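You operate a simulated robot arm through the tools that you are given. There is no shell and no other tool. Be economical: measure what you need, move in short steps, check, and stop when the job is done.

You run a simulated two-armed robot. Do the job below in one go: nothing can be reset, and whatever is moved stays where it is left.

Task
On the top of the packing table, fold the grey cloth in half and then in half again.
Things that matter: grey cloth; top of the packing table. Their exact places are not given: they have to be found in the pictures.

It is judged by the outcome, as a careful person would: the job done as asked, and still so three seconds after it is handed in. It fails if anything else is knocked over, pushed out of place, dropped, spilled or broken. Flat cloth is picked up by pressing the open fingertips on it (5 to 10 N) and closing them slowly along it; thin cloth reads only 2 to 8 mm in the jaws.

Robot
Two 7-joint arms with two-finger parallel grippers on one trunk, on a base that drives. Base frame: it is fixed to the floor where the robot stands at the start and does not move with it; the origin is under the middle of the robot, x ahead of it, y to its left, z up; the surface under the hand at the start is at about z = 800. Lengths are in mm, angles in rad, forces in N, time in s.
The left shoulder is at the start at [80, 131, 947], the right one opposite. With the tool pointing down near the work surface each hand reaches from about 400 to 860 mm from the robot's upright axis, wherever it stands, measured 20 degrees to its own side. Places, roughly: top of the packing table [600, -100, 800]. Payload 1.57 kg a hand.
The TCP of each hand is the grasp point between the finger pads, 30 mm short of the fingertips. In the tool frame z runs along the fingers and y along their closing line. The gripper opens to 110 mm. The fingers are 24 mm wide and 12 mm thick; the gripper's body (48 by 112 mm) begins 78 mm behind the TCP.
Orientation is that of the tool frame in the base frame, as a unit quaternion [w, x, y, z]. With the fingers straight down and closing along the base's y, the tool's x points along the base's -x, its y along +y and its z along -z.

Tools
- The arms move only by the tool step_arm. It takes "left_increments", "right_increments" or both (then of equal length, played together; a hand with none holds still); each is one flat list of numbers, 7 for each row, row after row: the shift along the tool's x, y, z in cm, then the turn, a rotation vector about the tool's x, y, z in rad, then the closure in counts, from 0 (fully open) to 255 (shut). In form: [x, y, z, wx, wy, wz, hand, x, y, z, wx, wy, wz, hand, ...]. A call has 1 to 8 rows; each row shifts and turns the commanded pose from where the row before left it, along the tool's axes as they then stand. Each row takes 0.2 s and may step no farther than 50 mm and 0.15 rad from the row before; otherwise, or with a gripper value out of range, the whole call is refused. A pose out of reach is approached as far as the arm can. The call stops where the force on the tool passes 40 N (or 10 N more than at its start, if that is more) or the arm is blocked; 0.2 s more then pass. The fingers move at their own pace (about 108 mm/s each) and stop on an object; they squeeze with about 30 N. The grip force told is the motor's: it shows also when the fingers shut on nothing. Time passes only in rows, and 0.2 s behind the last, so rows that do not move let the fingers close. The reply holds the time, the measured pose of the TCP, the force on the tool along the base axes, the opening and the grip force, in the units named above and with some noise, with the torque about the TCP (base axes, N m) and any sound that the robot's microphone picked up.
- Cameras (640 x 400 px; columns grow to the right, rows downward): "scene" is now at [-52.6, -16.4, 1411.1]; the picture's right is [-0.20, -0.98, 0.00], its down [-0.61, 0.12, -0.78] and it looks along [0.76, -0.15, -0.63] (base axes); focal length 214 px, centre (320, 200). "left" rides on the left gripper at [70, -16, -141] in its tool frame; the picture's right is [0.23, 0.97, 0.00], its down [-0.86, 0.20, -0.48] and it looks along [-0.47, 0.11, 0.88] (tool axes); focal length 222 px, centre (320, 200). "right" rides on the right gripper at [70, 16, -141] in its tool frame; the picture's right is [-0.23, 0.97, 0.00], its down [-0.86, -0.20, -0.48] and it looks along [-0.47, -0.11, 0.88] (tool axes); focal length 222 px, centre (320, 200).
- get_image(camera): a new picture of that camera. No time passes.
- roll_base(legs): drives the robot by 1 to 6 legs, each [ahead, left, turn to the left] in mm, mm and rad, along the robot's own axes; the way and the turn of a leg run together, so that a leg with both is an arc; at most 1500 mm and 3.142 rad a leg. The arms and the cameras ride along, it lands a little off, and it stops where it bumps. It gives what a move gives.
- head_to(pan, tilt): turns the head with the scene camera to pan (to the left, within 1.902 rad either way) and tilt (down, from -0.506 to 1.204), counted from straight ahead of the robot. It gives what a move gives.
- point_at(camera, pixels): for up to 12 pixels [column, row] of the newest picture of that camera ("zoom" is the newest enlarged one), the place [x, y, z] in the base frame of the surface seen there, good to about 3 mm. No time passes.
- zoom(camera, box): a new picture of the part [left, top, right, bottom] of that camera's present view, enlarged. No time passes.
- hand_in(): hands the job in; it is judged then, once.

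Keep the steps short. Do not move on a guess: measure, check each grasp and each placing, and mend mistakes. In all there are 80 turns and 62 pictures (those below and enlarged ones count). Leave the grippers open and the arms clear of the work at the hand-in unless told otherwise, and finish with a single line.

The tools are called after "Emit:" by a JSON object that holds its "fn" and its "kwargs". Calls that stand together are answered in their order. step_arm: Moves the arms, as the interface text tells. Its arguments: {"type":"object","properties":{"left_increments":{"type":"array"},"right_increments":{"type":"array"}},"required":[]} The other tools are called the same way: roll_base (legs) drives the base; head_to (pan, tilt) turns the head that bears the scene camera; get_image (camera) takes a picture; point_at (camera, pixels) gives the place of the surface under pixels of a picture; zoom (camera, box) takes an enlarged picture of a part of a camera's view; hand_in () hands the job in.

At the start:

```text
clock: 0.0
left_ee_pos: [527.1, 304.1, 1032.3]
left_tool_rot: [0.0, 0.001, 1.0, 0.0]
left_wrist_force: [0.7, 0.3, 0.4]
left_torque: [-0.02, -0.02, -0.01]
left_grip_width: 110.4
left_gripper_force: 0.1
right_ee_pos: [612.3, -198.1, 996.0]
right_tool_rot: [0.0, 0.001, 1.0, 0.0]
right_wrist_force: [0.3, 0.2, -0.1]
right_torque: [0.01, -0.02, 0.01]
right_grip_width: 110.0
right_gripper_force: 0.0
robot x, y, heading: [-3.4, 0.8, -0.001]
head pan, tilt: [-0.197, 0.677]
```

scene: 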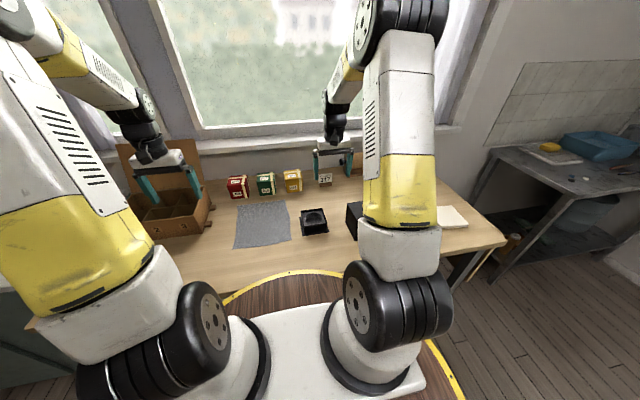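
right: 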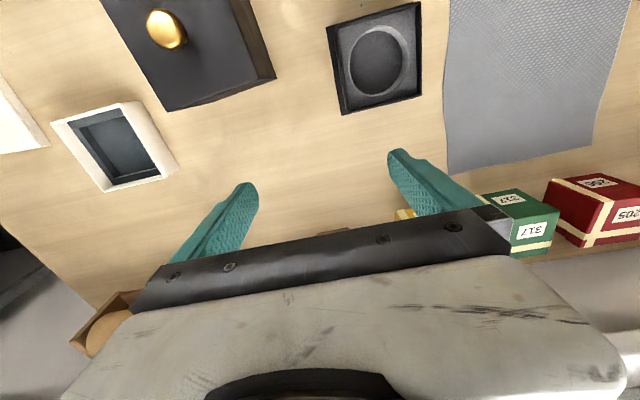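
left: 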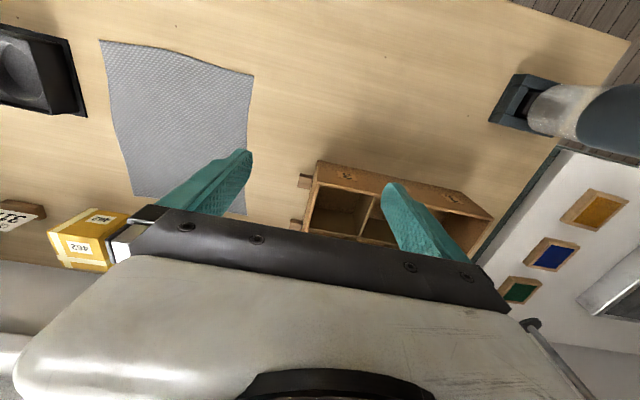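

I see the grey cloth in the scene picture around (263,224). I zoom on it to measure its corners.

Emit:
{"fn": "zoom", "kwargs": {"camera": "scene", "box": [200, 160, 360, 260]}}

```text
4.00 times, centred on (280, 210) of scene
```

zoom: 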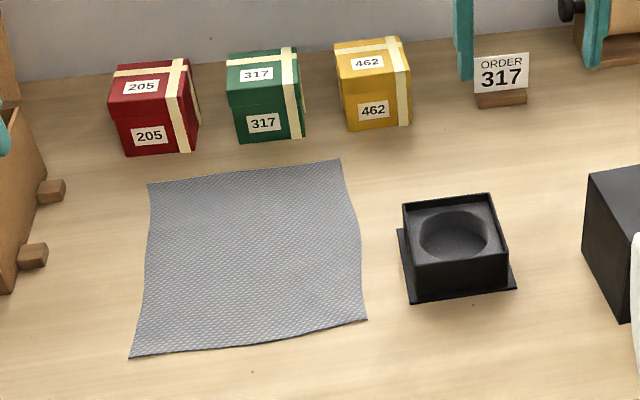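

The cloth corners in the zoom are at about (148,184), (340,160), (367,320) and (130,357). I'll measure them, the neighbours and the table.

Emit:
{"fn": "point_at", "kwargs": {"camera": "zoom", "pixels": [[151, 187], [337, 163], [363, 317], [134, 353], [248, 175], [358, 240], [250, 341], [148, 270], [250, 255], [250, 375], [404, 295], [46, 250]]}}

Emit:
{"fn": "point_at", "kwargs": {"camera": "scene", "pixels": [[238, 197], [266, 194], [293, 190], [302, 211], [250, 280], [210, 205]]}}

```text
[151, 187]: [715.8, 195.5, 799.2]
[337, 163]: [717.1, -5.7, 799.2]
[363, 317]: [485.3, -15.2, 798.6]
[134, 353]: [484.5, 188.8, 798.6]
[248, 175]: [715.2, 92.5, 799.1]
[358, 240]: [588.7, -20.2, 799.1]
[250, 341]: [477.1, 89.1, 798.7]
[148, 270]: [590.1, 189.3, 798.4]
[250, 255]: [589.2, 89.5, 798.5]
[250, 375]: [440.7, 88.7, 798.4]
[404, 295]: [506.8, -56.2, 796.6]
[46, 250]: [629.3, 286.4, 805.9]
```

```text
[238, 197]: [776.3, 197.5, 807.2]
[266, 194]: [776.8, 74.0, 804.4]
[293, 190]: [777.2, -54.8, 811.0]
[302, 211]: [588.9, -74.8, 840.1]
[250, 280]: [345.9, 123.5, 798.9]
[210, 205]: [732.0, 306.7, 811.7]
```

The cloth lies at about x 478–718, y -18–193, with the table at z ≈ 798. I'll fold the near edge to the far edge with both hands, so both wrists have to turn for closing along x. I start that turn high up, where it is clear.

Emit:
{"fn": "step_arm", "kwargs": {"left_increments": [0, 0, 0, 0, 0, 0.15, 100, 0, 0, 0, 0, 0, 0.15, 185, 0, 0, 0, 0, 0, 0.15, 185, 0, 0, 0, 0, 0, 0.15, 185, 0, 0, 0, 0, 0, 0.15, 185, 0, 0, 0, 0, 0, 0.15, 185, 0, 0, 0, 0, 0, 0.15, 185, 0, 0, 0, 0, 0, 0.15, 185], "right_increments": [0, 0, 0, 0, 0, -0.15, 100, 0, 0, 0, 0, 0, -0.15, 185, 0, 0, 0, 0, 0, -0.15, 185, 0, 0, 0, 0, 0, -0.15, 185, 0, 0, 0, 0, 0, -0.15, 185, 0, 0, 0, 0, 0, -0.15, 185, 0, 0, 0, 0, 0, -0.15, 185, 0, 0, 0, 0, 0, -0.15, 185]}}

```text
clock: 1.8
left_ee_pos: [527.5, 304.4, 1032.5]
left_tool_rot: [0.0, 0.565, 0.825, 0.001]
left_wrist_force: [0.3, -0.2, -0.2]
left_torque: [-0.03, -0.03, 0.02]
left_grip_width: 30.4
left_gripper_force: 0.1
right_ee_pos: [611.1, -197.7, 994.8]
right_tool_rot: [0.0, -0.566, 0.824, 0.0]
right_wrist_force: [0.8, 0.1, 0.9]
right_torque: [0.01, -0.01, 0.0]
right_grip_width: 30.4
right_gripper_force: 0.1
robot x, y, heading: [0.8, 0.9, -0.001]
head pan, tilt: [-0.197, 0.677]
```

Both wrists turn well. I finish the turn and carry the hands above the near corners.

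Emit:
{"fn": "step_arm", "kwargs": {"left_increments": [0, 0, 0, 0, 0, 0.1236, 185, 0, 0, 0, 0, 0, 0.1236, 185, 0, 0, 0, 0, 0, 0.1236, 185, -2.58, -0.52, 2.64, 0, 0, 0, 185, -2.58, -0.52, 2.64, 0, 0, 0, 185, -2.58, -0.52, 2.64, 0, 0, 0, 185, -2.58, -0.52, 2.64, 0, 0, 0, 185, -2.58, -0.52, 2.64, 0, 0, 0, 185], "right_increments": [0, 0, 0, 0, 0, -0.1236, 185, 0, 0, 0, 0, 0, -0.1236, 185, 0, 0, 0, 0, 0, -0.1236, 185, -4, 2.2, 1.9, 0, 0, 0, 185, -4, 2.2, 1.9, 0, 0, 0, 185, -4, 2.2, 1.9, 0, 0, 0, 185, -4, 2.2, 1.9, 0, 0, 0, 185, -4, 2.2, 1.9, 0, 0, 0, 185]}}

Emit:
{"fn": "get_image", "kwargs": {"camera": "left"}}

Emit:
{"fn": "get_image", "kwargs": {"camera": "right"}}

```text
clock: 3.6
left_ee_pos: [502.1, 175.8, 898.8]
left_tool_rot: [0.001, 0.707, 0.707, 0.0]
left_wrist_force: [0.0, -0.3, 0.0]
left_torque: [-0.01, 0.02, -0.01]
left_grip_width: 30.4
left_gripper_force: 0.1
right_ee_pos: [501.9, 1.5, 900.8]
right_tool_rot: [0.0, -0.706, 0.708, 0.0]
right_wrist_force: [0.7, -0.2, -1.2]
right_torque: [0.02, -0.01, -0.01]
right_grip_width: 30.4
right_gripper_force: 0.0
robot x, y, heading: [-3.4, -2.3, 0.002]
head pan, tilt: [-0.197, 0.677]
```

```text
57 pictures are left
```

left: 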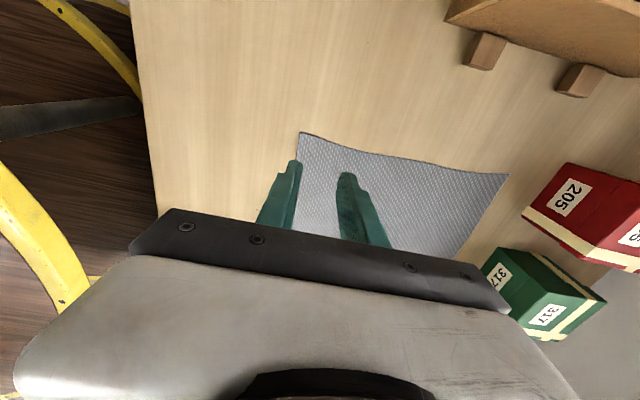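

```text
56 pictures are left
```

right: 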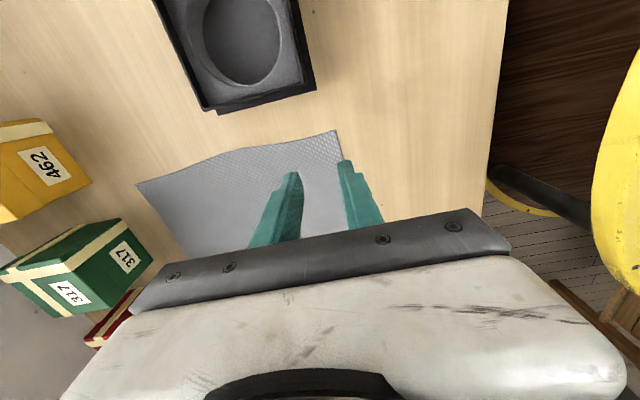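

Both hands stand over the corners, with the near fingers at the edge. I lower them to about 10 mm above the cloth and look again.

Emit:
{"fn": "step_arm", "kwargs": {"left_increments": [0, 0, 3, 0, 0, 0, 185, 0, 0, 3, 0, 0, 0, 185], "right_increments": [0, 0, 3, 0, 0, 0, 185, 0, 0, 3, 0, 0, 0, 185]}}

Emit:
{"fn": "zoom", "kwargs": {"camera": "left", "box": [220, 110, 420, 235]}}

Emit:
{"fn": "zoom", "kwargs": {"camera": "right", "box": [220, 110, 420, 235]}}

```text
clock: 4.2
left_ee_pos: [500.8, 175.6, 838.4]
left_tool_rot: [0.0, 0.706, 0.708, 0.0]
left_wrist_force: [-0.5, 0.6, 1.2]
left_torque: [-0.06, -0.04, 0.01]
left_grip_width: 30.4
left_gripper_force: 0.0
right_ee_pos: [500.9, 2.8, 841.9]
right_tool_rot: [0.0, -0.706, 0.708, 0.0]
right_wrist_force: [0.2, 0.5, -0.6]
right_torque: [0.0, -0.04, 0.04]
right_grip_width: 30.2
right_gripper_force: 0.0
robot x, y, heading: [1.1, 2.1, -0.001]
head pan, tilt: [-0.197, 0.677]
```

```text
3.20 times, centred on (320, 172) of left
```

zoom: 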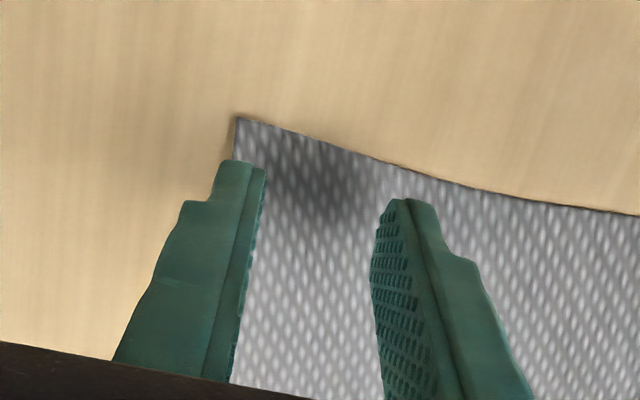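

```text
3.20 times, centred on (320, 172) of right
```

zoom: 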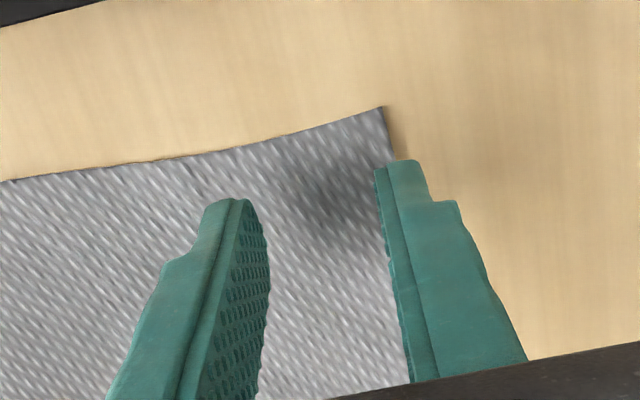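

The near fingers sit right on the cloth's edge, as wanted. I shift both 2 mm inward and lower them gently to contact, watching the force.

Emit:
{"fn": "step_arm", "kwargs": {"left_increments": [0, 0.2, 0.5, 0, 0, 0, 185, 0, 0, 0.3, 0, 0, 0, 185, 0, 0, 0.15, 0, 0, 0, 185], "right_increments": [0, -0.2, 0.6, 0, 0, 0, 185, 0, 0, 0.4, 0, 0, 0, 185, 0, 0, 0.2, 0, 0, 0, 185]}}

```text
clock: 5.0
left_ee_pos: [502.9, 175.9, 832.0]
left_tool_rot: [0.0, 0.707, 0.707, 0.001]
left_wrist_force: [-2.2, 0.1, 15.8]
left_torque: [0.01, 0.26, 0.02]
left_grip_width: 30.5
left_gripper_force: 0.4
right_ee_pos: [503.6, 2.0, 831.6]
right_tool_rot: [-0.002, 0.707, -0.707, 0.002]
right_wrist_force: [-3.4, -3.8, 29.2]
right_torque: [-0.12, 0.57, 0.01]
right_grip_width: 30.4
right_gripper_force: 0.2
robot x, y, heading: [-1.3, -1.8, -0.001]
head pan, tilt: [-0.197, 0.677]
```

There is contact at about z 832, but the force is too high (16 N left, 29 N right). I back off slightly.

Emit:
{"fn": "step_arm", "kwargs": {"left_increments": [0, 0, -0.1, 0, 0, 0, 185, 0, 0, 0, 0, 0, 0, 185], "right_increments": [0, 0, -0.2, 0, 0, 0, 185, 0, 0, 0, 0, 0, 0, 185]}}

```text
clock: 5.6
left_ee_pos: [503.8, 174.2, 830.4]
left_tool_rot: [-0.001, 0.708, 0.707, -0.001]
left_wrist_force: [-1.2, -2.7, 6.6]
left_torque: [-0.02, 0.1, 0.03]
left_grip_width: 30.3
left_gripper_force: 0.1
right_ee_pos: [504.1, 1.8, 831.0]
right_tool_rot: [0.0, -0.706, 0.708, 0.0]
right_wrist_force: [0.2, 1.9, 7.1]
right_torque: [0.03, 0.05, 0.0]
right_grip_width: 30.3
right_gripper_force: 0.1
robot x, y, heading: [-3.0, 2.5, 0.001]
head pan, tilt: [-0.197, 0.677]
```

Now 6.6 N and 7.1 N, which is in range. I close slowly, about 4 mm of opening per row.

Emit:
{"fn": "step_arm", "kwargs": {"left_increments": [0, 0, 0, 0, 0, 0, 194, 0, 0, 0, 0, 0, 0, 203, 0, 0, 0, 0, 0, 0, 212, 0, 0, 0, 0, 0, 0, 221, 0, 0, 0, 0, 0, 0, 230, 0, 0, 0, 0, 0, 0, 239, 0, 0, 0, 0, 0, 0, 255, 0, 0, 0, 0, 0, 0, 255], "right_increments": [0, 0, 0, 0, 0, 0, 194, 0, 0, 0, 0, 0, 0, 203, 0, 0, 0, 0, 0, 0, 212, 0, 0, 0, 0, 0, 0, 221, 0, 0, 0, 0, 0, 0, 230, 0, 0, 0, 0, 0, 0, 239, 0, 0, 0, 0, 0, 0, 255, 0, 0, 0, 0, 0, 0, 255]}}

Emit:
{"fn": "get_image", "kwargs": {"camera": "left"}}

Emit:
{"fn": "get_image", "kwargs": {"camera": "right"}}

```text
clock: 7.4
left_ee_pos: [504.3, 175.7, 831.3]
left_tool_rot: [0.0, 0.707, 0.707, 0.0]
left_wrist_force: [0.2, -0.3, 3.7]
left_torque: [0.03, 0.04, 0.01]
left_grip_width: 1.8
left_gripper_force: 23.0
right_ee_pos: [504.4, 0.5, 830.8]
right_tool_rot: [0.0, 0.708, -0.706, 0.001]
right_wrist_force: [0.9, 0.7, 2.2]
right_torque: [0.0, 0.01, 0.06]
right_grip_width: 2.0
right_gripper_force: 23.3
robot x, y, heading: [-0.2, -0.9, -0.005]
head pan, tilt: [-0.197, 0.677]
```

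```text
53 pictures are left
```

left: 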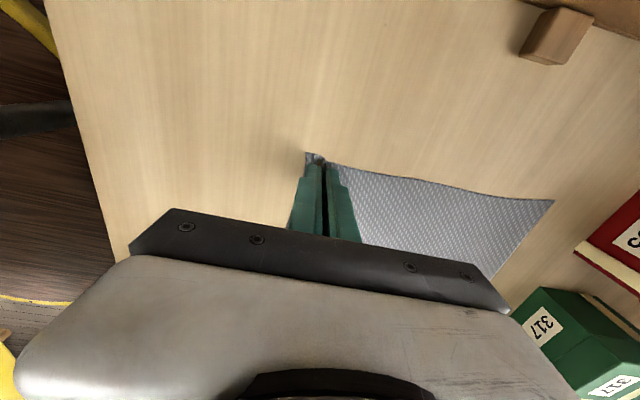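

```text
52 pictures are left
```

right: 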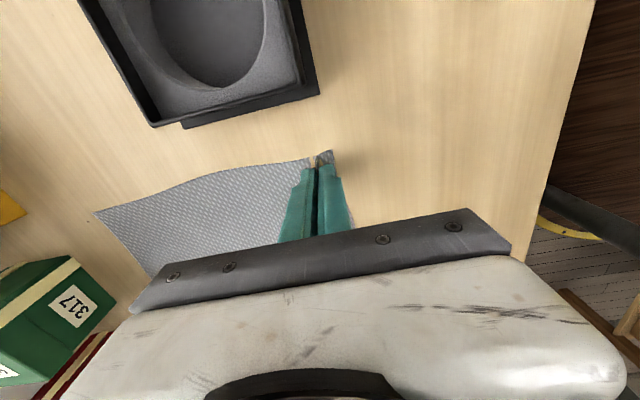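

The jaws read 1.8 and 2.0 mm, with bunched cloth visible between the fingertips. I lift 60 mm to check that the grasp holds.

Emit:
{"fn": "step_arm", "kwargs": {"left_increments": [0, 0.3, -2, 0, 0, 0, 255, 0, 0.3, -2, 0, 0, 0, 255, 0, 0.3, -2, 0, 0, 0, 255], "right_increments": [0, -0.3, -2, 0, 0, 0, 255, 0, -0.3, -2, 0, 0, 0, 255, 0, -0.3, -2, 0, 0, 0, 255]}}

Emit:
{"fn": "zoom", "kwargs": {"camera": "scene", "box": [200, 160, 360, 260]}}

Emit:
{"fn": "zoom", "kwargs": {"camera": "left", "box": [200, 100, 440, 250]}}

```text
clock: 8.2
left_ee_pos: [511.9, 175.8, 891.4]
left_tool_rot: [0.0, 0.706, 0.708, 0.0]
left_wrist_force: [0.6, 0.0, 0.0]
left_torque: [-0.01, 0.05, -0.02]
left_grip_width: 1.7
left_gripper_force: 23.2
right_ee_pos: [513.6, 1.5, 892.1]
right_tool_rot: [0.0, -0.707, 0.707, 0.0]
right_wrist_force: [0.8, 0.4, 0.4]
right_torque: [-0.01, 0.03, 0.03]
right_grip_width: 1.4
right_gripper_force: 23.7
robot x, y, heading: [-0.9, 0.0, 0.008]
head pan, tilt: [-0.197, 0.677]
```

```text
4.00 times, centred on (280, 210) of scene
```

zoom: 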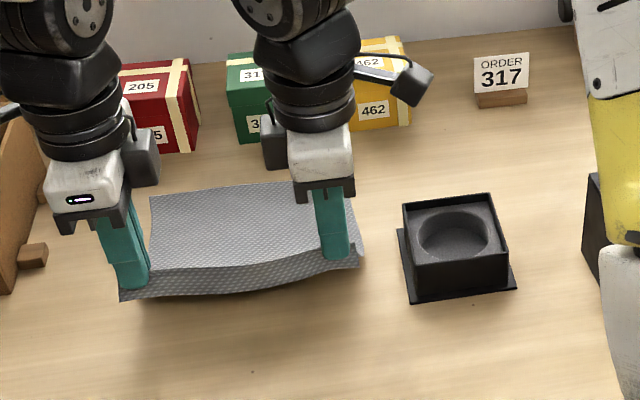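

```text
2.67 times, centred on (320, 175) of left
```

zoom: 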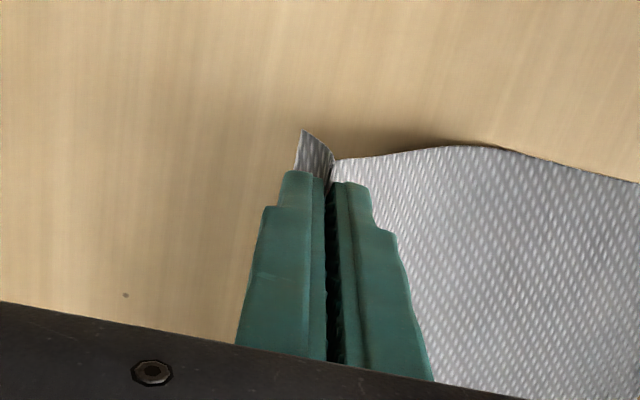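

The grasp holds at both corners. To leave room in front of the boxes (x ≈ 776) for tilting the wrists at the lay-down, I first drag the cloth about 60 mm toward me, low over the table.

Emit:
{"fn": "step_arm", "kwargs": {"left_increments": [0, -0.5, 0, 0, 0, 0, 255, 0, -0.5, 2, 0, 0, 0, 255, 0, -1, 2, 0, 0, 0, 255, 0, -1, 0.5, 0, 0, 0, 255, 0, -1, 0, 0, 0, 0, 255, 0, -1, 0, 0, 0, 0, 255, 0, -1, 0, 0, 0, 0, 255, 0, -1, 0, 0, 0, 0, 255], "right_increments": [0, 0.5, 0, 0, 0, 0, 255, 0, 0.5, 2, 0, 0, 0, 255, 0, 1, 2, 0, 0, 0, 255, 0, 1, 0.5, 0, 0, 0, 255, 0, 1, 0, 0, 0, 0, 255, 0, 1, 0, 0, 0, 0, 255, 0, 1, 0, 0, 0, 0, 255, 0, 1, 0, 0, 0, 0, 255]}}

Emit:
{"fn": "zoom", "kwargs": {"camera": "scene", "box": [200, 160, 360, 260]}}

```text
clock: 10.0
left_ee_pos: [442.1, 175.9, 844.7]
left_tool_rot: [0.0, 0.707, 0.707, 0.0]
left_wrist_force: [0.3, -0.5, -0.4]
left_torque: [-0.01, -0.01, -0.02]
left_grip_width: 1.9
left_gripper_force: 23.5
right_ee_pos: [442.1, 2.2, 847.2]
right_tool_rot: [0.001, -0.706, 0.708, 0.001]
right_wrist_force: [-0.7, -0.3, 1.1]
right_torque: [0.04, 0.01, -0.01]
right_grip_width: 2.0
right_gripper_force: 23.3
robot x, y, heading: [1.1, 0.6, 0.001]
head pan, tilt: [-0.197, 0.677]
```

```text
4.00 times, centred on (280, 210) of scene
```

zoom: 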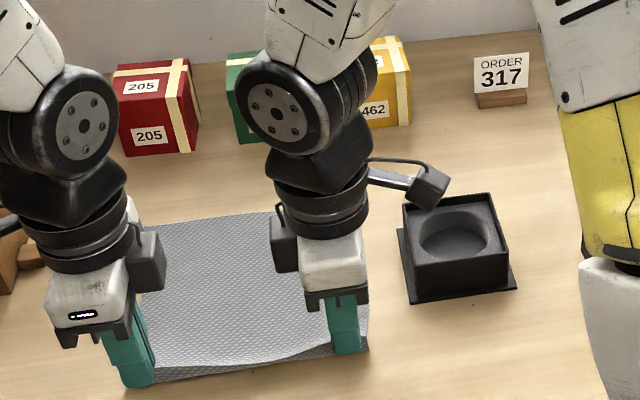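

The cloth followed. I measure where its far edge is now.

Emit:
{"fn": "point_at", "kwargs": {"camera": "zoom", "pixels": [[150, 228], [200, 223], [265, 216], [200, 290], [240, 340], [240, 375], [365, 346]]}}

```text
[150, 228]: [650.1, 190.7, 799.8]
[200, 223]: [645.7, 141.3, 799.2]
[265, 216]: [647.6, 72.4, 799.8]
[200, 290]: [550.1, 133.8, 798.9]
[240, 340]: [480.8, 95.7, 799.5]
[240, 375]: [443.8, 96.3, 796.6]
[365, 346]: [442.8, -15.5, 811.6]
```

The far edge is now at x ≈ 648, so the fold line belongs at x ≈ 531. I swing both hands up and over in an arc about that line, tilting the fingers back toward me so that the lip will end up pointing outward.

Emit:
{"fn": "step_arm", "kwargs": {"left_increments": [0, 0.8, -2.9, 0, 0, 0, 255, 0, 2.05, -1.67, 0.15, 0, 0, 255, 0, 2.32, -1.66, 0.15, 0, 0, 255, 0, 2.31, -1.37, 0.15, 0, 0, 255, 0, 2.34, -1.11, 0.15, 0, 0, 255, 0, 2.43, -0.94, 0.1, 0, 0, 255], "right_increments": [0, -0.8, -2.9, 0, 0, 0, 255, 0, -2.05, -1.67, -0.15, 0, 0, 255, 0, -2.32, -1.66, -0.15, 0, 0, 255, 0, -2.31, -1.37, -0.15, 0, 0, 255, 0, -2.34, -1.11, -0.15, 0, 0, 255, 0, -2.43, -0.94, -0.1, 0, 0, 255]}}

Emit:
{"fn": "zoom", "kwargs": {"camera": "scene", "box": [200, 160, 360, 260]}}

Emit:
{"fn": "get_image", "kwargs": {"camera": "left"}}

```text
clock: 11.4
left_ee_pos: [572.3, 173.7, 904.8]
left_tool_rot: [-0.243, 0.663, 0.665, -0.244]
left_wrist_force: [-0.5, 0.0, 0.8]
left_torque: [-0.02, -0.12, -0.01]
left_grip_width: 1.9
left_gripper_force: 23.5
right_ee_pos: [574.6, 3.5, 906.0]
right_tool_rot: [0.242, 0.664, -0.664, -0.244]
right_wrist_force: [-0.1, 0.0, 0.3]
right_torque: [0.01, -0.12, 0.02]
right_grip_width: 1.8
right_gripper_force: 23.5
robot x, y, heading: [1.0, -2.0, -0.003]
head pan, tilt: [-0.197, 0.677]
```

```text
4.00 times, centred on (280, 210) of scene
```

zoom: 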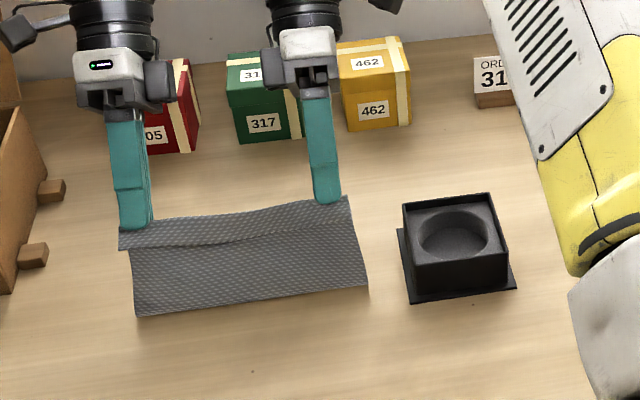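

```text
47 pictures are left
```

left: 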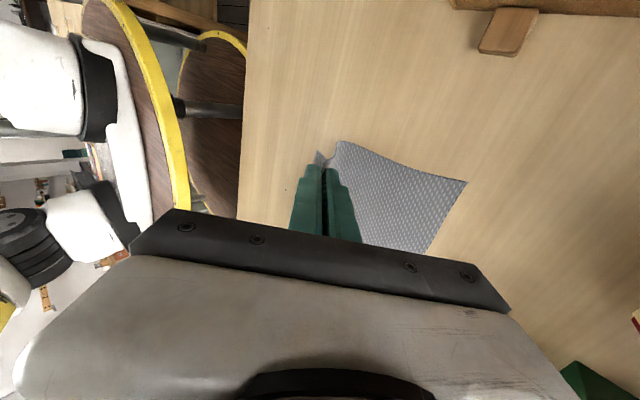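

The fold is going well: the cloth is standing up and over. Before I lower the tilted hands I check the height of the boxes and where the cloth lies.

Emit:
{"fn": "point_at", "kwargs": {"camera": "zoom", "pixels": [[400, 66], [245, 85], [192, 95], [180, 62], [230, 306], [230, 230], [360, 285], [140, 310]]}}

```text
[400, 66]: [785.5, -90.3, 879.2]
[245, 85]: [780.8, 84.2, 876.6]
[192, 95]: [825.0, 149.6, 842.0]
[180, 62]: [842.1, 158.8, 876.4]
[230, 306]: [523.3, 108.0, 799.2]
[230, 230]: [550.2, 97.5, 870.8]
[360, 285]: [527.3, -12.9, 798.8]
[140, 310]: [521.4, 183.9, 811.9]
```

Box tops are at z 880 and faces at x 780; the planned pose clears them by about 34 mm. I continue the arc down toward the far edge.

Emit:
{"fn": "step_arm", "kwargs": {"left_increments": [0, 2.42, -0.86, 0, 0, 0, 255, 0, 2.77, 0.03, 0, 0, 0, 255, 0, 2.29, 0.55, 0, 0, 0, 255, 0, 1.85, 0.8, 0, 0, 0, 255, 0, 0.26, 0.31, 0, 0, 0, 255], "right_increments": [0, -2.42, -0.86, 0, 0, 0, 255, 0, -2.77, 0.03, 0, 0, 0, 255, 0, -2.29, 0.55, 0, 0, 0, 255, 0, -1.85, 0.8, 0, 0, 0, 255, 0, -0.26, 0.31, 0, 0, 0, 255]}}

Emit:
{"fn": "zoom", "kwargs": {"camera": "scene", "box": [200, 160, 360, 260]}}

Emit:
{"fn": "zoom", "kwargs": {"camera": "left", "box": [200, 100, 440, 250]}}

```text
clock: 12.6
left_ee_pos: [641.9, 174.5, 836.0]
left_tool_rot: [-0.242, 0.664, 0.664, -0.243]
left_wrist_force: [1.1, 0.3, 0.1]
left_torque: [-0.01, -0.01, 0.0]
left_grip_width: 1.9
left_gripper_force: 23.7
right_ee_pos: [642.8, 1.3, 837.5]
right_tool_rot: [0.243, 0.664, -0.664, -0.242]
right_wrist_force: [-0.7, -0.2, 0.0]
right_torque: [-0.05, -0.03, -0.02]
right_grip_width: 2.0
right_gripper_force: 23.8
robot x, y, heading: [3.2, -1.3, 0.001]
head pan, tilt: [-0.197, 0.677]
```

```text
4.00 times, centred on (280, 210) of scene
```

zoom: 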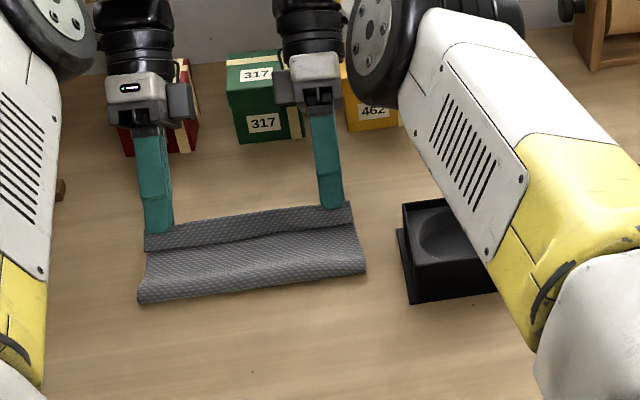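

```text
2.67 times, centred on (320, 175) of left
```

zoom: 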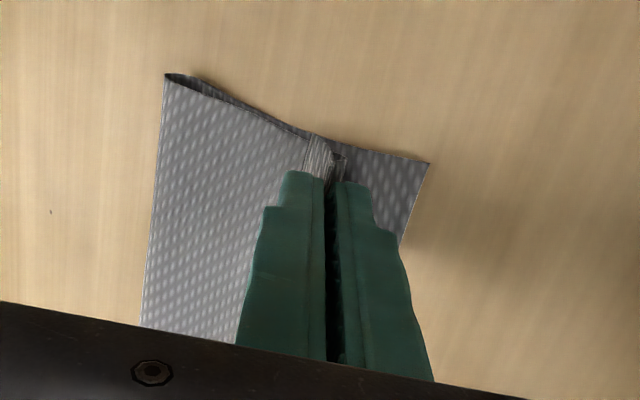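

The top layer is laid over, with the bottom layer's far strip showing just beyond the grip. I open the fingers a little (about 12 mm) and pull back out along the fingers, which draws the lip outward.

Emit:
{"fn": "step_arm", "kwargs": {"left_increments": [0, 0.13, 0.16, 0, 0, 0, 240, 0, 0, 0, 0, 0, 0, 227, 0, 0, 0, 0, 0, 0, 227, 0, 0, -1.0, 0, 0, 0, 227, 0, 0, -1.5, 0, 0, 0, 227, 0, 0, -2.5, 0, 0, 0, 227, 0, 0, -4, 0, 0, 0, 227], "right_increments": [0, -0.13, 0.16, 0, 0, 0, 240, 0, 0, 0, 0, 0, 0, 227, 0, 0, 0, 0, 0, 0, 227, 0, 0, -1.0, 0, 0, 0, 227, 0, 0, -1.5, 0, 0, 0, 227, 0, 0, -2.5, 0, 0, 0, 227, 0, 0, -4, 0, 0, 0, 227]}}

Emit:
{"fn": "zoom", "kwargs": {"camera": "scene", "box": [200, 160, 360, 260]}}

Emit:
{"fn": "zoom", "kwargs": {"camera": "left", "box": [160, 80, 480, 280]}}

```text
clock: 14.2
left_ee_pos: [663.6, 174.7, 874.8]
left_tool_rot: [-0.241, 0.665, 0.664, -0.241]
left_wrist_force: [-0.1, 0.2, 0.7]
left_torque: [0.01, 0.0, 0.01]
left_grip_width: 12.2
left_gripper_force: 0.0
left hand out of reach, approached as far as the arm can: row 6, 7
right_ee_pos: [649.7, -4.0, 872.6]
right_tool_rot: [-0.242, -0.664, 0.665, 0.243]
right_wrist_force: [-0.7, 0.7, 0.1]
right_torque: [0.0, -0.02, -0.01]
right_grip_width: 12.0
right_gripper_force: 0.0
right hand out of reach, approached as far as the arm can: row 5, 6, 7
robot x, y, heading: [4.3, 1.0, 0.001]
head pan, tilt: [-0.197, 0.677]
```

```text
4.00 times, centred on (280, 210) of scene
```

zoom: 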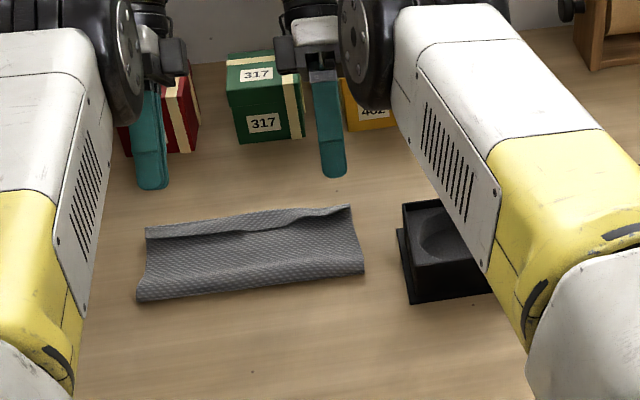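

```text
2.00 times, centred on (320, 180) of left
```

zoom: 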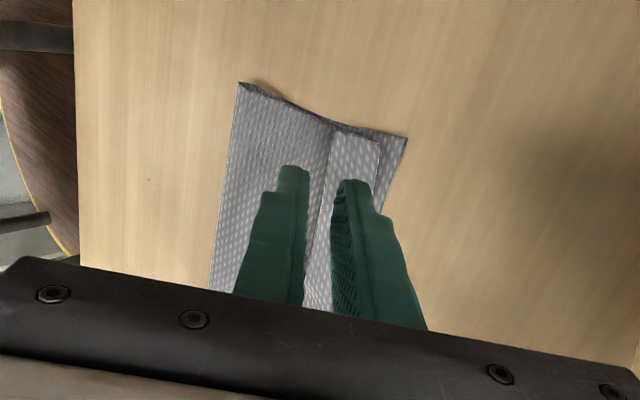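

The lip flopped outward and the first fold is released. I turn the hands upright again and raise them for a clear look.

Emit:
{"fn": "step_arm", "kwargs": {"left_increments": [0, -1.5, -0.3, -0.14, 0, 0, 227, 0, -1.5, -0.3, -0.14, 0, 0, 227, 0, -1.5, -0.5, -0.14, 0, 0, 227, 0, -1.5, -1, -0.14, 0, 0, 227, 0, -1.5, -2, -0.14, 0, 0, 185, 3, 0, -2, 0, 0, 0, 185, 3, 0, -2, 0, 0, 0, 185, 3, 0, -2, 0, 0, 0, 185], "right_increments": [0, 1.5, -0.3, 0.14, 0, 0, 227, 0, 1.5, -0.3, 0.14, 0, 0, 227, 0, 1.5, -0.5, 0.14, 0, 0, 227, 0, 1.5, -1, 0.14, 0, 0, 227, 0, 1.5, -2, 0.14, 0, 0, 185, 4.5, 0, -2, 0, 0, 0, 185, 4.5, 0, -2, 0, 0, 0, 185, 4.5, 0, -2, 0, 0, 0, 185]}}

Emit:
{"fn": "zoom", "kwargs": {"camera": "scene", "box": [200, 160, 360, 260]}}

Emit:
{"fn": "get_image", "kwargs": {"camera": "left"}}

```text
clock: 16.0
left_ee_pos: [608.3, 263.2, 1002.0]
left_tool_rot: [0.0, 0.707, 0.707, 0.001]
left_wrist_force: [-0.2, 0.0, 0.2]
left_torque: [-0.01, 0.03, -0.03]
left_grip_width: 30.2
left_gripper_force: 0.0
right_ee_pos: [592.7, -139.0, 1001.5]
right_tool_rot: [0.0, -0.707, 0.707, 0.0]
right_wrist_force: [0.1, -0.3, -0.4]
right_torque: [0.0, 0.01, 0.0]
right_grip_width: 30.3
right_gripper_force: 0.0
robot x, y, heading: [3.0, -1.8, -0.001]
head pan, tilt: [-0.197, 0.677]
```

```text
4.00 times, centred on (280, 210) of scene
```

zoom: 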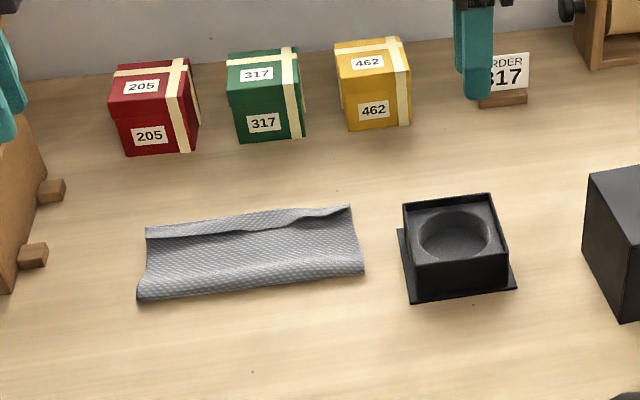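

```text
41 pictures are left
```

left: 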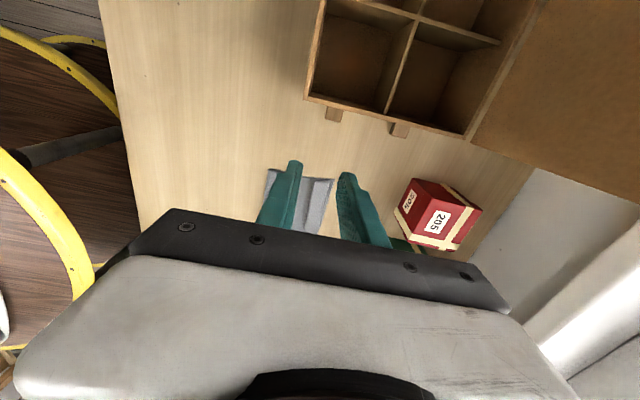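

The lip along the far edge looks wavy, perhaps standing up. I zoom closer and measure it.

Emit:
{"fn": "zoom", "kwargs": {"camera": "scene", "box": [228, 205, 300, 250]}}

Emit:
{"fn": "point_at", "kwargs": {"camera": "zoom", "pixels": [[60, 60], [60, 92], [60, 130], [300, 30], [300, 60], [300, 100], [430, 15], [430, 50], [300, 230], [80, 245], [530, 150], [555, 8]]}}

```text
8.89 times, centred on (264, 228) of scene
```

zoom: 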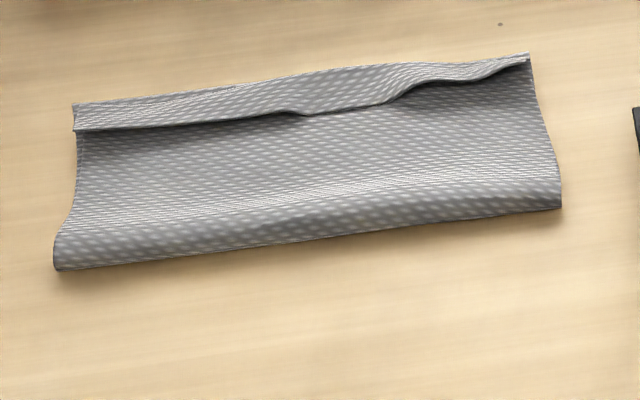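

```text
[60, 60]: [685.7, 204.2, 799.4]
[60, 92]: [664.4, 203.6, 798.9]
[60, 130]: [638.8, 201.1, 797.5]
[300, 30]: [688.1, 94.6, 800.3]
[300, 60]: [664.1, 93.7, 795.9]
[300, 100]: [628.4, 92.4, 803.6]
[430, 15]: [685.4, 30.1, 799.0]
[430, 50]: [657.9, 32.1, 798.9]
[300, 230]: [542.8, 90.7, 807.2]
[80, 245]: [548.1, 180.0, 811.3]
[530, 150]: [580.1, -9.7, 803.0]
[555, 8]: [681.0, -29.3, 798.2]
```

I measure across the lip more finely.

Emit:
{"fn": "point_at", "kwargs": {"camera": "zoom", "pixels": [[110, 105], [110, 118], [110, 125], [110, 135], [300, 80], [300, 95], [300, 106], [300, 118], [300, 135], [470, 68], [470, 78], [470, 95]]}}

Emit:
{"fn": "get_image", "kwargs": {"camera": "right"}}

```text
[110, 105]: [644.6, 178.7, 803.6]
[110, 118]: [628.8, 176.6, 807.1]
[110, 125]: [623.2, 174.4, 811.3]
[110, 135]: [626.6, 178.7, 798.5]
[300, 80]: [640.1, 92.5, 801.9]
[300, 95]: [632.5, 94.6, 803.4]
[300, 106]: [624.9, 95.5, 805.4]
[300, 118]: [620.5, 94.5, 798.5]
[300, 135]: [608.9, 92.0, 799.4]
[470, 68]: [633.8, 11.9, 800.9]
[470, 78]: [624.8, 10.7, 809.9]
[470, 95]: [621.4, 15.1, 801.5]
```

```text
39 pictures are left
```

right: 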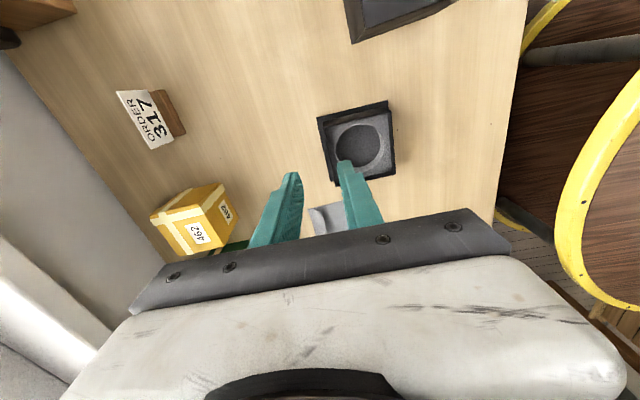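

There is a small overhanging ridge at x ≈ 622 with the lip sloping out to about 645; otherwise the halves match. I'll pull that ridge out by pressing lightly with closed fingertips on the lip and drawing it outward about 12 mm. First I bring both closed hands above the lip.

Emit:
{"fn": "step_arm", "kwargs": {"left_increments": [-1.76, 0.6, 3.04, 0, 0, 0, 255, -1.76, 0.6, 3.04, 0, 0, 0, 255, -1.76, 0.6, 3.04, 0, 0, 0, 255, -1.76, 0.6, 3.04, 0, 0, 0, 255, -1.76, 0.6, 3.04, 0, 0, 0, 255], "right_increments": [-2.88, -0.9, 3.02, 0, 0, 0, 255, -2.88, -0.9, 3.02, 0, 0, 0, 255, -2.88, -0.9, 3.02, 0, 0, 0, 255, -2.88, -0.9, 3.02, 0, 0, 0, 255, -2.88, -0.9, 3.02, 0, 0, 0, 255]}}

Emit:
{"fn": "zoom", "kwargs": {"camera": "left", "box": [200, 100, 440, 250]}}

Emit:
{"fn": "zoom", "kwargs": {"camera": "right", "box": [200, 100, 440, 250]}}

```text
clock: 17.2
left_ee_pos: [637.2, 174.2, 850.9]
left_tool_rot: [0.0, 0.707, 0.707, 0.001]
left_wrist_force: [-0.4, -0.2, 0.0]
left_torque: [-0.01, -0.02, 0.0]
left_grip_width: 0.1
left_gripper_force: 21.4
right_ee_pos: [638.1, 1.8, 851.6]
right_tool_rot: [-0.001, -0.706, 0.708, 0.0]
right_wrist_force: [-1.2, 0.4, 0.2]
right_torque: [0.02, -0.02, 0.02]
right_grip_width: 0.0
right_gripper_force: 21.6
robot x, y, heading: [-1.6, -1.0, -0.001]
head pan, tilt: [-0.197, 0.677]
```

```text
2.67 times, centred on (320, 175) of left
```

zoom: 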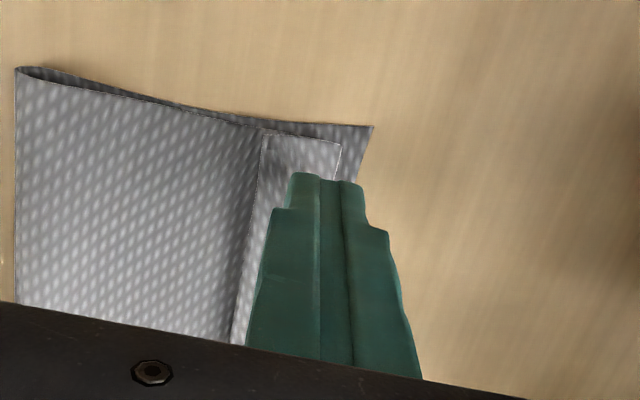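

```text
2.67 times, centred on (320, 175) of right
```

zoom: 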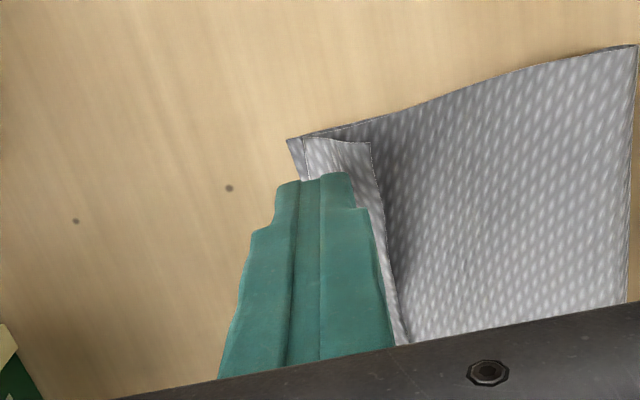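

The top edge falls short of the bottom edge by about 10 mm (left) and 4 mm (right). I lower to light contact.

Emit:
{"fn": "step_arm", "kwargs": {"left_increments": [0, 0, 1.2, 0, 0, 0, 255, 0, 0, 0.4, 0, 0, 0, 255, 0, 0, 0.1, 0, 0, 0, 255, 0, 0, 0.1, 0, 0, 0, 255], "right_increments": [0, 0, 1.2, 0, 0, 0, 255, 0, 0, 0.4, 0, 0, 0, 255, 0, 0, 0.1, 0, 0, 0, 255, 0, 0, 0.1, 0, 0, 0, 255]}}

```text
clock: 18.2
left_ee_pos: [638.0, 176.4, 833.7]
left_tool_rot: [0.0, 0.707, 0.707, 0.0]
left_wrist_force: [-0.2, -0.3, -1.2]
left_torque: [0.0, -0.03, 0.01]
left_grip_width: 0.0
left_gripper_force: 20.9
right_ee_pos: [637.0, 1.9, 833.6]
right_tool_rot: [0.0, 0.707, -0.707, -0.001]
right_wrist_force: [0.6, -0.1, 0.8]
right_torque: [0.03, -0.02, -0.02]
right_grip_width: 0.3
right_gripper_force: 21.2
robot x, y, heading: [3.1, 0.1, -0.001]
head pan, tilt: [-0.197, 0.677]
```

No contact force yet. I go down in 1 mm rows.

Emit:
{"fn": "step_arm", "kwargs": {"left_increments": [0, 0, 0.1, 0, 0, 0, 255, 0, 0, 0.1, 0, 0, 0, 255, 0, 0, 0, 0, 0, 0, 255], "right_increments": [0, 0, 0.1, 0, 0, 0, 255, 0, 0, 0.1, 0, 0, 0, 255, 0, 0, 0, 0, 0, 0, 255]}}

```text
clock: 19.0
left_ee_pos: [638.4, 176.7, 832.8]
left_tool_rot: [0.001, 0.707, 0.708, 0.001]
left_wrist_force: [1.0, 0.1, 16.5]
left_torque: [0.14, 0.06, -0.04]
left_grip_width: 0.1
left_gripper_force: 21.5
right_ee_pos: [636.7, 3.0, 832.1]
right_tool_rot: [0.0, 0.707, -0.707, 0.0]
right_wrist_force: [-0.2, -0.8, 4.1]
right_torque: [-0.06, -0.03, 0.0]
right_grip_width: 0.0
right_gripper_force: 21.8
robot x, y, heading: [-3.0, -1.5, -0.002]
head pan, tilt: [-0.197, 0.677]
```

Contact is 16 N left and 4 N right. I ease the left by 1 mm and draw outward: left 10 mm, right 5 mm, then lift.

Emit:
{"fn": "step_arm", "kwargs": {"left_increments": [0, 0, -0.1, 0, 0, 0, 255, 0, 0.25, 0, 0, 0, 0, 255, 0, 0.25, 0, 0, 0, 0, 255, 0, 0.25, 0, 0, 0, 0, 255, 0, 0.25, 0, 0, 0, 0, 255, 0, 0, -2, 0, 0, 0, 255, 0, 0, -2, 0, 0, 0, 255, 0, 0, -2, 0, 0, 0, 255], "right_increments": [0, 0, 0, 0, 0, 0, 255, 0, -0.13, 0, 0, 0, 0, 255, 0, -0.13, 0, 0, 0, 0, 255, 0, -0.13, 0, 0, 0, 0, 255, 0, -0.13, 0, 0, 0, 0, 255, 0, 0, -2, 0, 0, 0, 255, 0, 0, -2, 0, 0, 0, 255, 0, 0, -2, 0, 0, 0, 255]}}

Emit:
{"fn": "zoom", "kwargs": {"camera": "left", "box": [200, 100, 440, 250]}}

Emit:
{"fn": "zoom", "kwargs": {"camera": "right", "box": [200, 100, 440, 250]}}

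```text
clock: 20.8
left_ee_pos: [646.7, 175.7, 891.4]
left_tool_rot: [0.0, 0.707, 0.707, 0.0]
left_wrist_force: [0.6, 0.7, -0.7]
left_torque: [-0.01, 0.02, 0.0]
left_grip_width: 0.0
left_gripper_force: 21.0
right_ee_pos: [643.5, 2.0, 891.8]
right_tool_rot: [0.0, 0.707, -0.707, 0.0]
right_wrist_force: [0.3, 0.3, -0.8]
right_torque: [0.0, 0.05, 0.0]
right_grip_width: 0.2
right_gripper_force: 21.2
robot x, y, heading: [-1.9, 0.3, 0.0]
head pan, tilt: [-0.197, 0.677]
```

```text
2.67 times, centred on (320, 175) of left
```

zoom: 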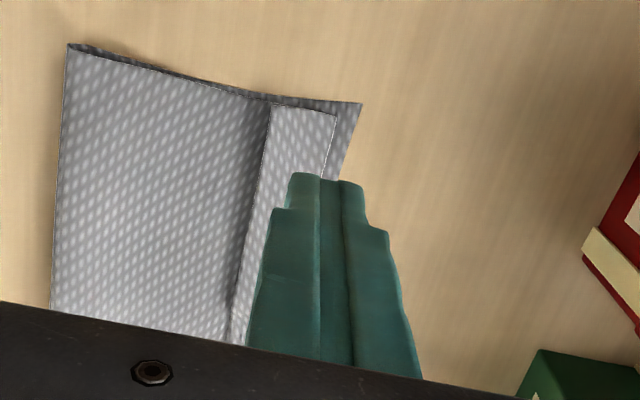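

```text
2.67 times, centred on (320, 175) of right
```

zoom: 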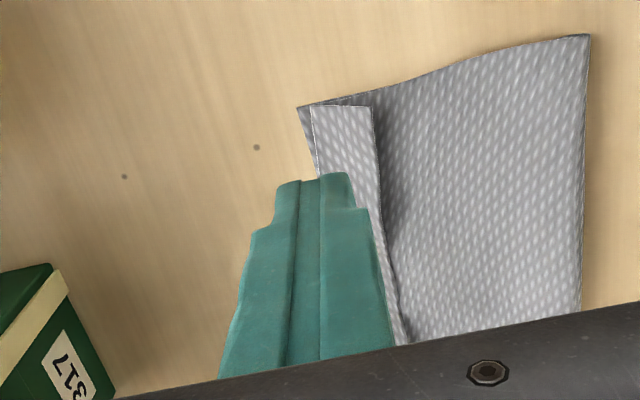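

The lip drew out and the edges now match within several mm. Next is the second fold: left edge over to the right edge with the left hand. I park the right hand out to the right and turn the left back to closing along y.

Emit:
{"fn": "step_arm", "kwargs": {"left_increments": [0.5, 0, -2, 0, 0, -0.15, 185, 0.5, 0, -2, 0, 0, -0.15, 185, 0, 0, -2, 0, 0, -0.15, 185, 0, 0, 0, 0, 0, -0.15, 185, 0, 0, 0, 0, 0, -0.15, 185, 0, 0, 0, 0, 0, -0.15, 185, 0, 0, 0, 0, 0, -0.15, 185, 0, 0, 0, 0, 0, -0.15, 185], "right_increments": [0, 0, -3, 0, 0, 0, 200, 0, 0, -3, 0, 0, 0, 200, 3, 0, -3, 0, 0, 0, 200, 3, 0, -3, 0, 0, 0, 200, 4.5, 0, 0, 0, 0, 0, 200, 4.5, 0, 0, 0, 0, 0, 200, 4.5, 0, 0, 0, 0, 0, 200, 4.5, 0, 0, 0, 0, 0, 200]}}

Emit:
{"fn": "step_arm", "kwargs": {"left_increments": [0, 0, 0, 0, 0, -0.1236, 185, 0, 0, 0, 0, 0, -0.1236, 185, 0, 0, 0, 0, 0, -0.1236, 185]}}

Emit:
{"fn": "zoom", "kwargs": {"camera": "scene", "box": [220, 195, 308, 250]}}

```text
clock: 22.6
left_ee_pos: [646.9, 186.2, 953.0]
left_tool_rot: [-0.001, 0.183, 0.983, 0.0]
left_wrist_force: [-0.2, 0.9, 0.2]
left_torque: [-0.05, 0.0, 0.02]
left_grip_width: 30.4
left_gripper_force: 0.1
right_ee_pos: [641.2, -239.9, 1013.0]
right_tool_rot: [0.0, -0.707, 0.707, 0.0]
right_wrist_force: [0.4, 1.1, -0.4]
right_torque: [-0.03, 0.01, 0.01]
right_grip_width: 23.6
right_gripper_force: 0.0
robot x, y, heading: [-0.7, 3.4, 0.001]
head pan, tilt: [-0.197, 0.677]
```

```text
clock: 23.4
left_ee_pos: [646.6, 185.5, 952.2]
left_tool_rot: [0.0, -0.001, 1.0, 0.001]
left_wrist_force: [0.1, -0.3, -0.9]
left_torque: [-0.02, -0.02, 0.0]
left_grip_width: 30.3
left_gripper_force: 0.1
right_ee_pos: [641.4, -239.9, 1012.2]
right_tool_rot: [0.0, -0.707, 0.707, 0.001]
right_wrist_force: [-0.2, -0.6, 0.5]
right_torque: [-0.01, -0.03, 0.0]
right_grip_width: 24.0
right_gripper_force: 0.0
robot x, y, heading: [-1.9, -2.7, -0.0]
head pan, tilt: [-0.197, 0.677]
```

```text
7.27 times, centred on (264, 222) of scene
```

zoom: 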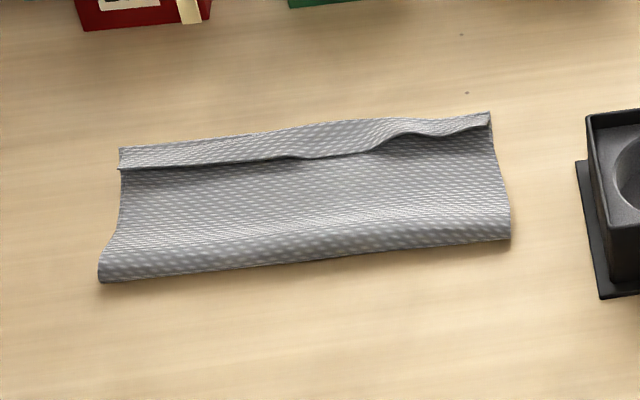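

I measure the outline of the strip now.

Emit:
{"fn": "point_at", "kwargs": {"camera": "zoom", "pixels": [[124, 150], [250, 137], [350, 121], [486, 115], [124, 164], [390, 142], [124, 200], [104, 278], [300, 258], [505, 236], [493, 160], [300, 200]]}}

Emit:
{"fn": "get_image", "kwargs": {"camera": "left"}}

```text
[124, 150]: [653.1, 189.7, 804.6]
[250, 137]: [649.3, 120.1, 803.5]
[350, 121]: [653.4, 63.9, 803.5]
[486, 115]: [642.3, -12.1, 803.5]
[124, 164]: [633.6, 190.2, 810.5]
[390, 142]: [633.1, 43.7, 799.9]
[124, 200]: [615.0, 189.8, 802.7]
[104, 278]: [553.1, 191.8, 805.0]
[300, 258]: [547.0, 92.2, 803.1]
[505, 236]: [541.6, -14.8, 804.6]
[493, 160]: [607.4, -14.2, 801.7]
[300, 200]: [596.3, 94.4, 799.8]
```

```text
33 pictures are left
```

left: 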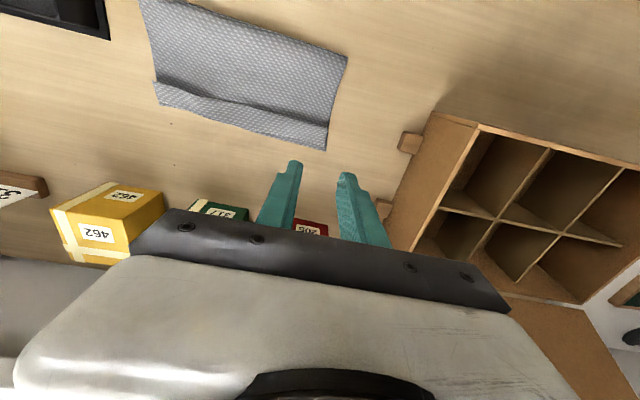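

The strip spans x 540–653 and y -14–190. I bring the left hand over the middle of its left edge (x ≈ 596), with the outer finger at the edge.

Emit:
{"fn": "step_arm", "kwargs": {"left_increments": [1.67, -0.57, 3.67, 0, 0, 0, 185, 1.67, -0.57, 3.67, 0, 0, 0, 185, 1.67, -0.57, 3.4, 0, 0, 0, 185]}}

Emit:
{"fn": "zoom", "kwargs": {"camera": "left", "box": [200, 80, 440, 230]}}

```text
clock: 24.2
left_ee_pos: [598.4, 167.8, 842.2]
left_tool_rot: [-0.001, -0.001, 1.0, 0.001]
left_wrist_force: [0.1, -1.0, -0.3]
left_torque: [-0.01, 0.02, 0.01]
left_grip_width: 30.5
left_gripper_force: 0.1
right_ee_pos: [640.7, -238.8, 1011.5]
right_tool_rot: [0.0, -0.707, 0.707, -0.001]
right_wrist_force: [0.3, 0.4, 0.5]
right_torque: [-0.01, -0.02, -0.04]
right_grip_width: 23.9
right_gripper_force: 0.0
robot x, y, heading: [-0.1, 1.2, -0.003]
head pan, tilt: [-0.197, 0.677]
```

```text
2.67 times, centred on (320, 155) of left
```

zoom: 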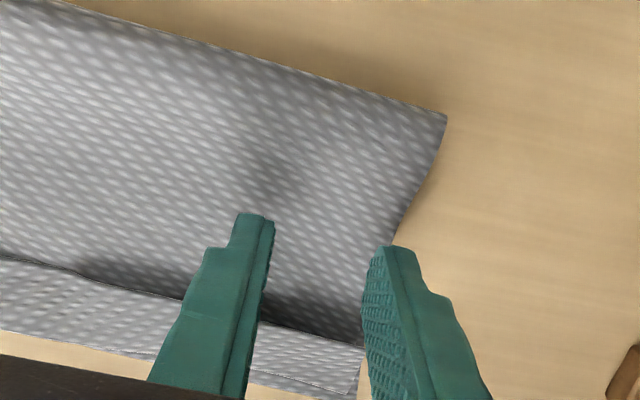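

The outer finger's pad is right at the edge. I shift 3 mm further onto the cloth and lower to contact.

Emit:
{"fn": "step_arm", "kwargs": {"left_increments": [0, -0.3, 0.7, 0, 0, 0, 185, 0, 0, 0.2, 0, 0, 0, 185, 0, 0, 0.1, 0, 0, 0, 185]}}

```text
clock: 25.0
left_ee_pos: [597.4, 164.6, 834.7]
left_tool_rot: [-0.001, 0.001, 1.0, 0.0]
left_wrist_force: [0.1, 0.4, -0.5]
left_torque: [0.01, 0.01, 0.02]
left_grip_width: 30.3
left_gripper_force: 0.0
right_ee_pos: [640.9, -239.2, 1011.2]
right_tool_rot: [-0.001, 0.708, -0.707, 0.0]
right_wrist_force: [0.4, -1.0, -0.3]
right_torque: [0.01, -0.01, 0.02]
right_grip_width: 23.8
right_gripper_force: 0.1
robot x, y, heading: [-3.4, -0.6, 0.002]
head pan, tilt: [-0.197, 0.677]
```

No contact yet; a little lower.

Emit:
{"fn": "step_arm", "kwargs": {"left_increments": [0, 0, 0.1, 0, 0, 0, 185, 0, 0, 0.1, 0, 0, 0, 185, 0, 0, 0.05, 0, 0, 0, 185]}}

```text
clock: 25.8
left_ee_pos: [596.1, 164.9, 832.8]
left_tool_rot: [-0.001, 0.0, 1.0, -0.001]
left_wrist_force: [0.2, 0.0, 0.8]
left_torque: [0.06, -0.03, -0.02]
left_grip_width: 30.2
left_gripper_force: 0.2
right_ee_pos: [641.4, -240.1, 1012.6]
right_tool_rot: [0.0, 0.707, -0.707, 0.0]
right_wrist_force: [-0.7, -0.1, 0.3]
right_torque: [0.02, 0.01, -0.02]
right_grip_width: 23.7
right_gripper_force: 0.0
robot x, y, heading: [-2.8, -1.1, 0.004]
head pan, tilt: [-0.197, 0.677]
```

Emit:
{"fn": "step_arm", "kwargs": {"left_increments": [0, 0, 0.1, 0, 0, 0, 185, 0, 0, 0, 0, 0, 0, 185]}}

```text
clock: 26.4
left_ee_pos: [596.9, 165.5, 830.6]
left_tool_rot: [0.001, 0.0, 1.0, -0.001]
left_wrist_force: [-1.4, 0.0, 16.0]
left_torque: [0.25, 0.08, 0.02]
left_grip_width: 30.2
left_gripper_force: 0.1
right_ee_pos: [641.2, -237.9, 1013.4]
right_tool_rot: [0.0, 0.707, -0.707, 0.0]
right_wrist_force: [0.8, 0.4, 0.3]
right_torque: [0.01, -0.01, -0.01]
right_grip_width: 23.9
right_gripper_force: 0.1
robot x, y, heading: [0.5, -0.6, 0.001]
head pan, tilt: [-0.197, 0.677]
```

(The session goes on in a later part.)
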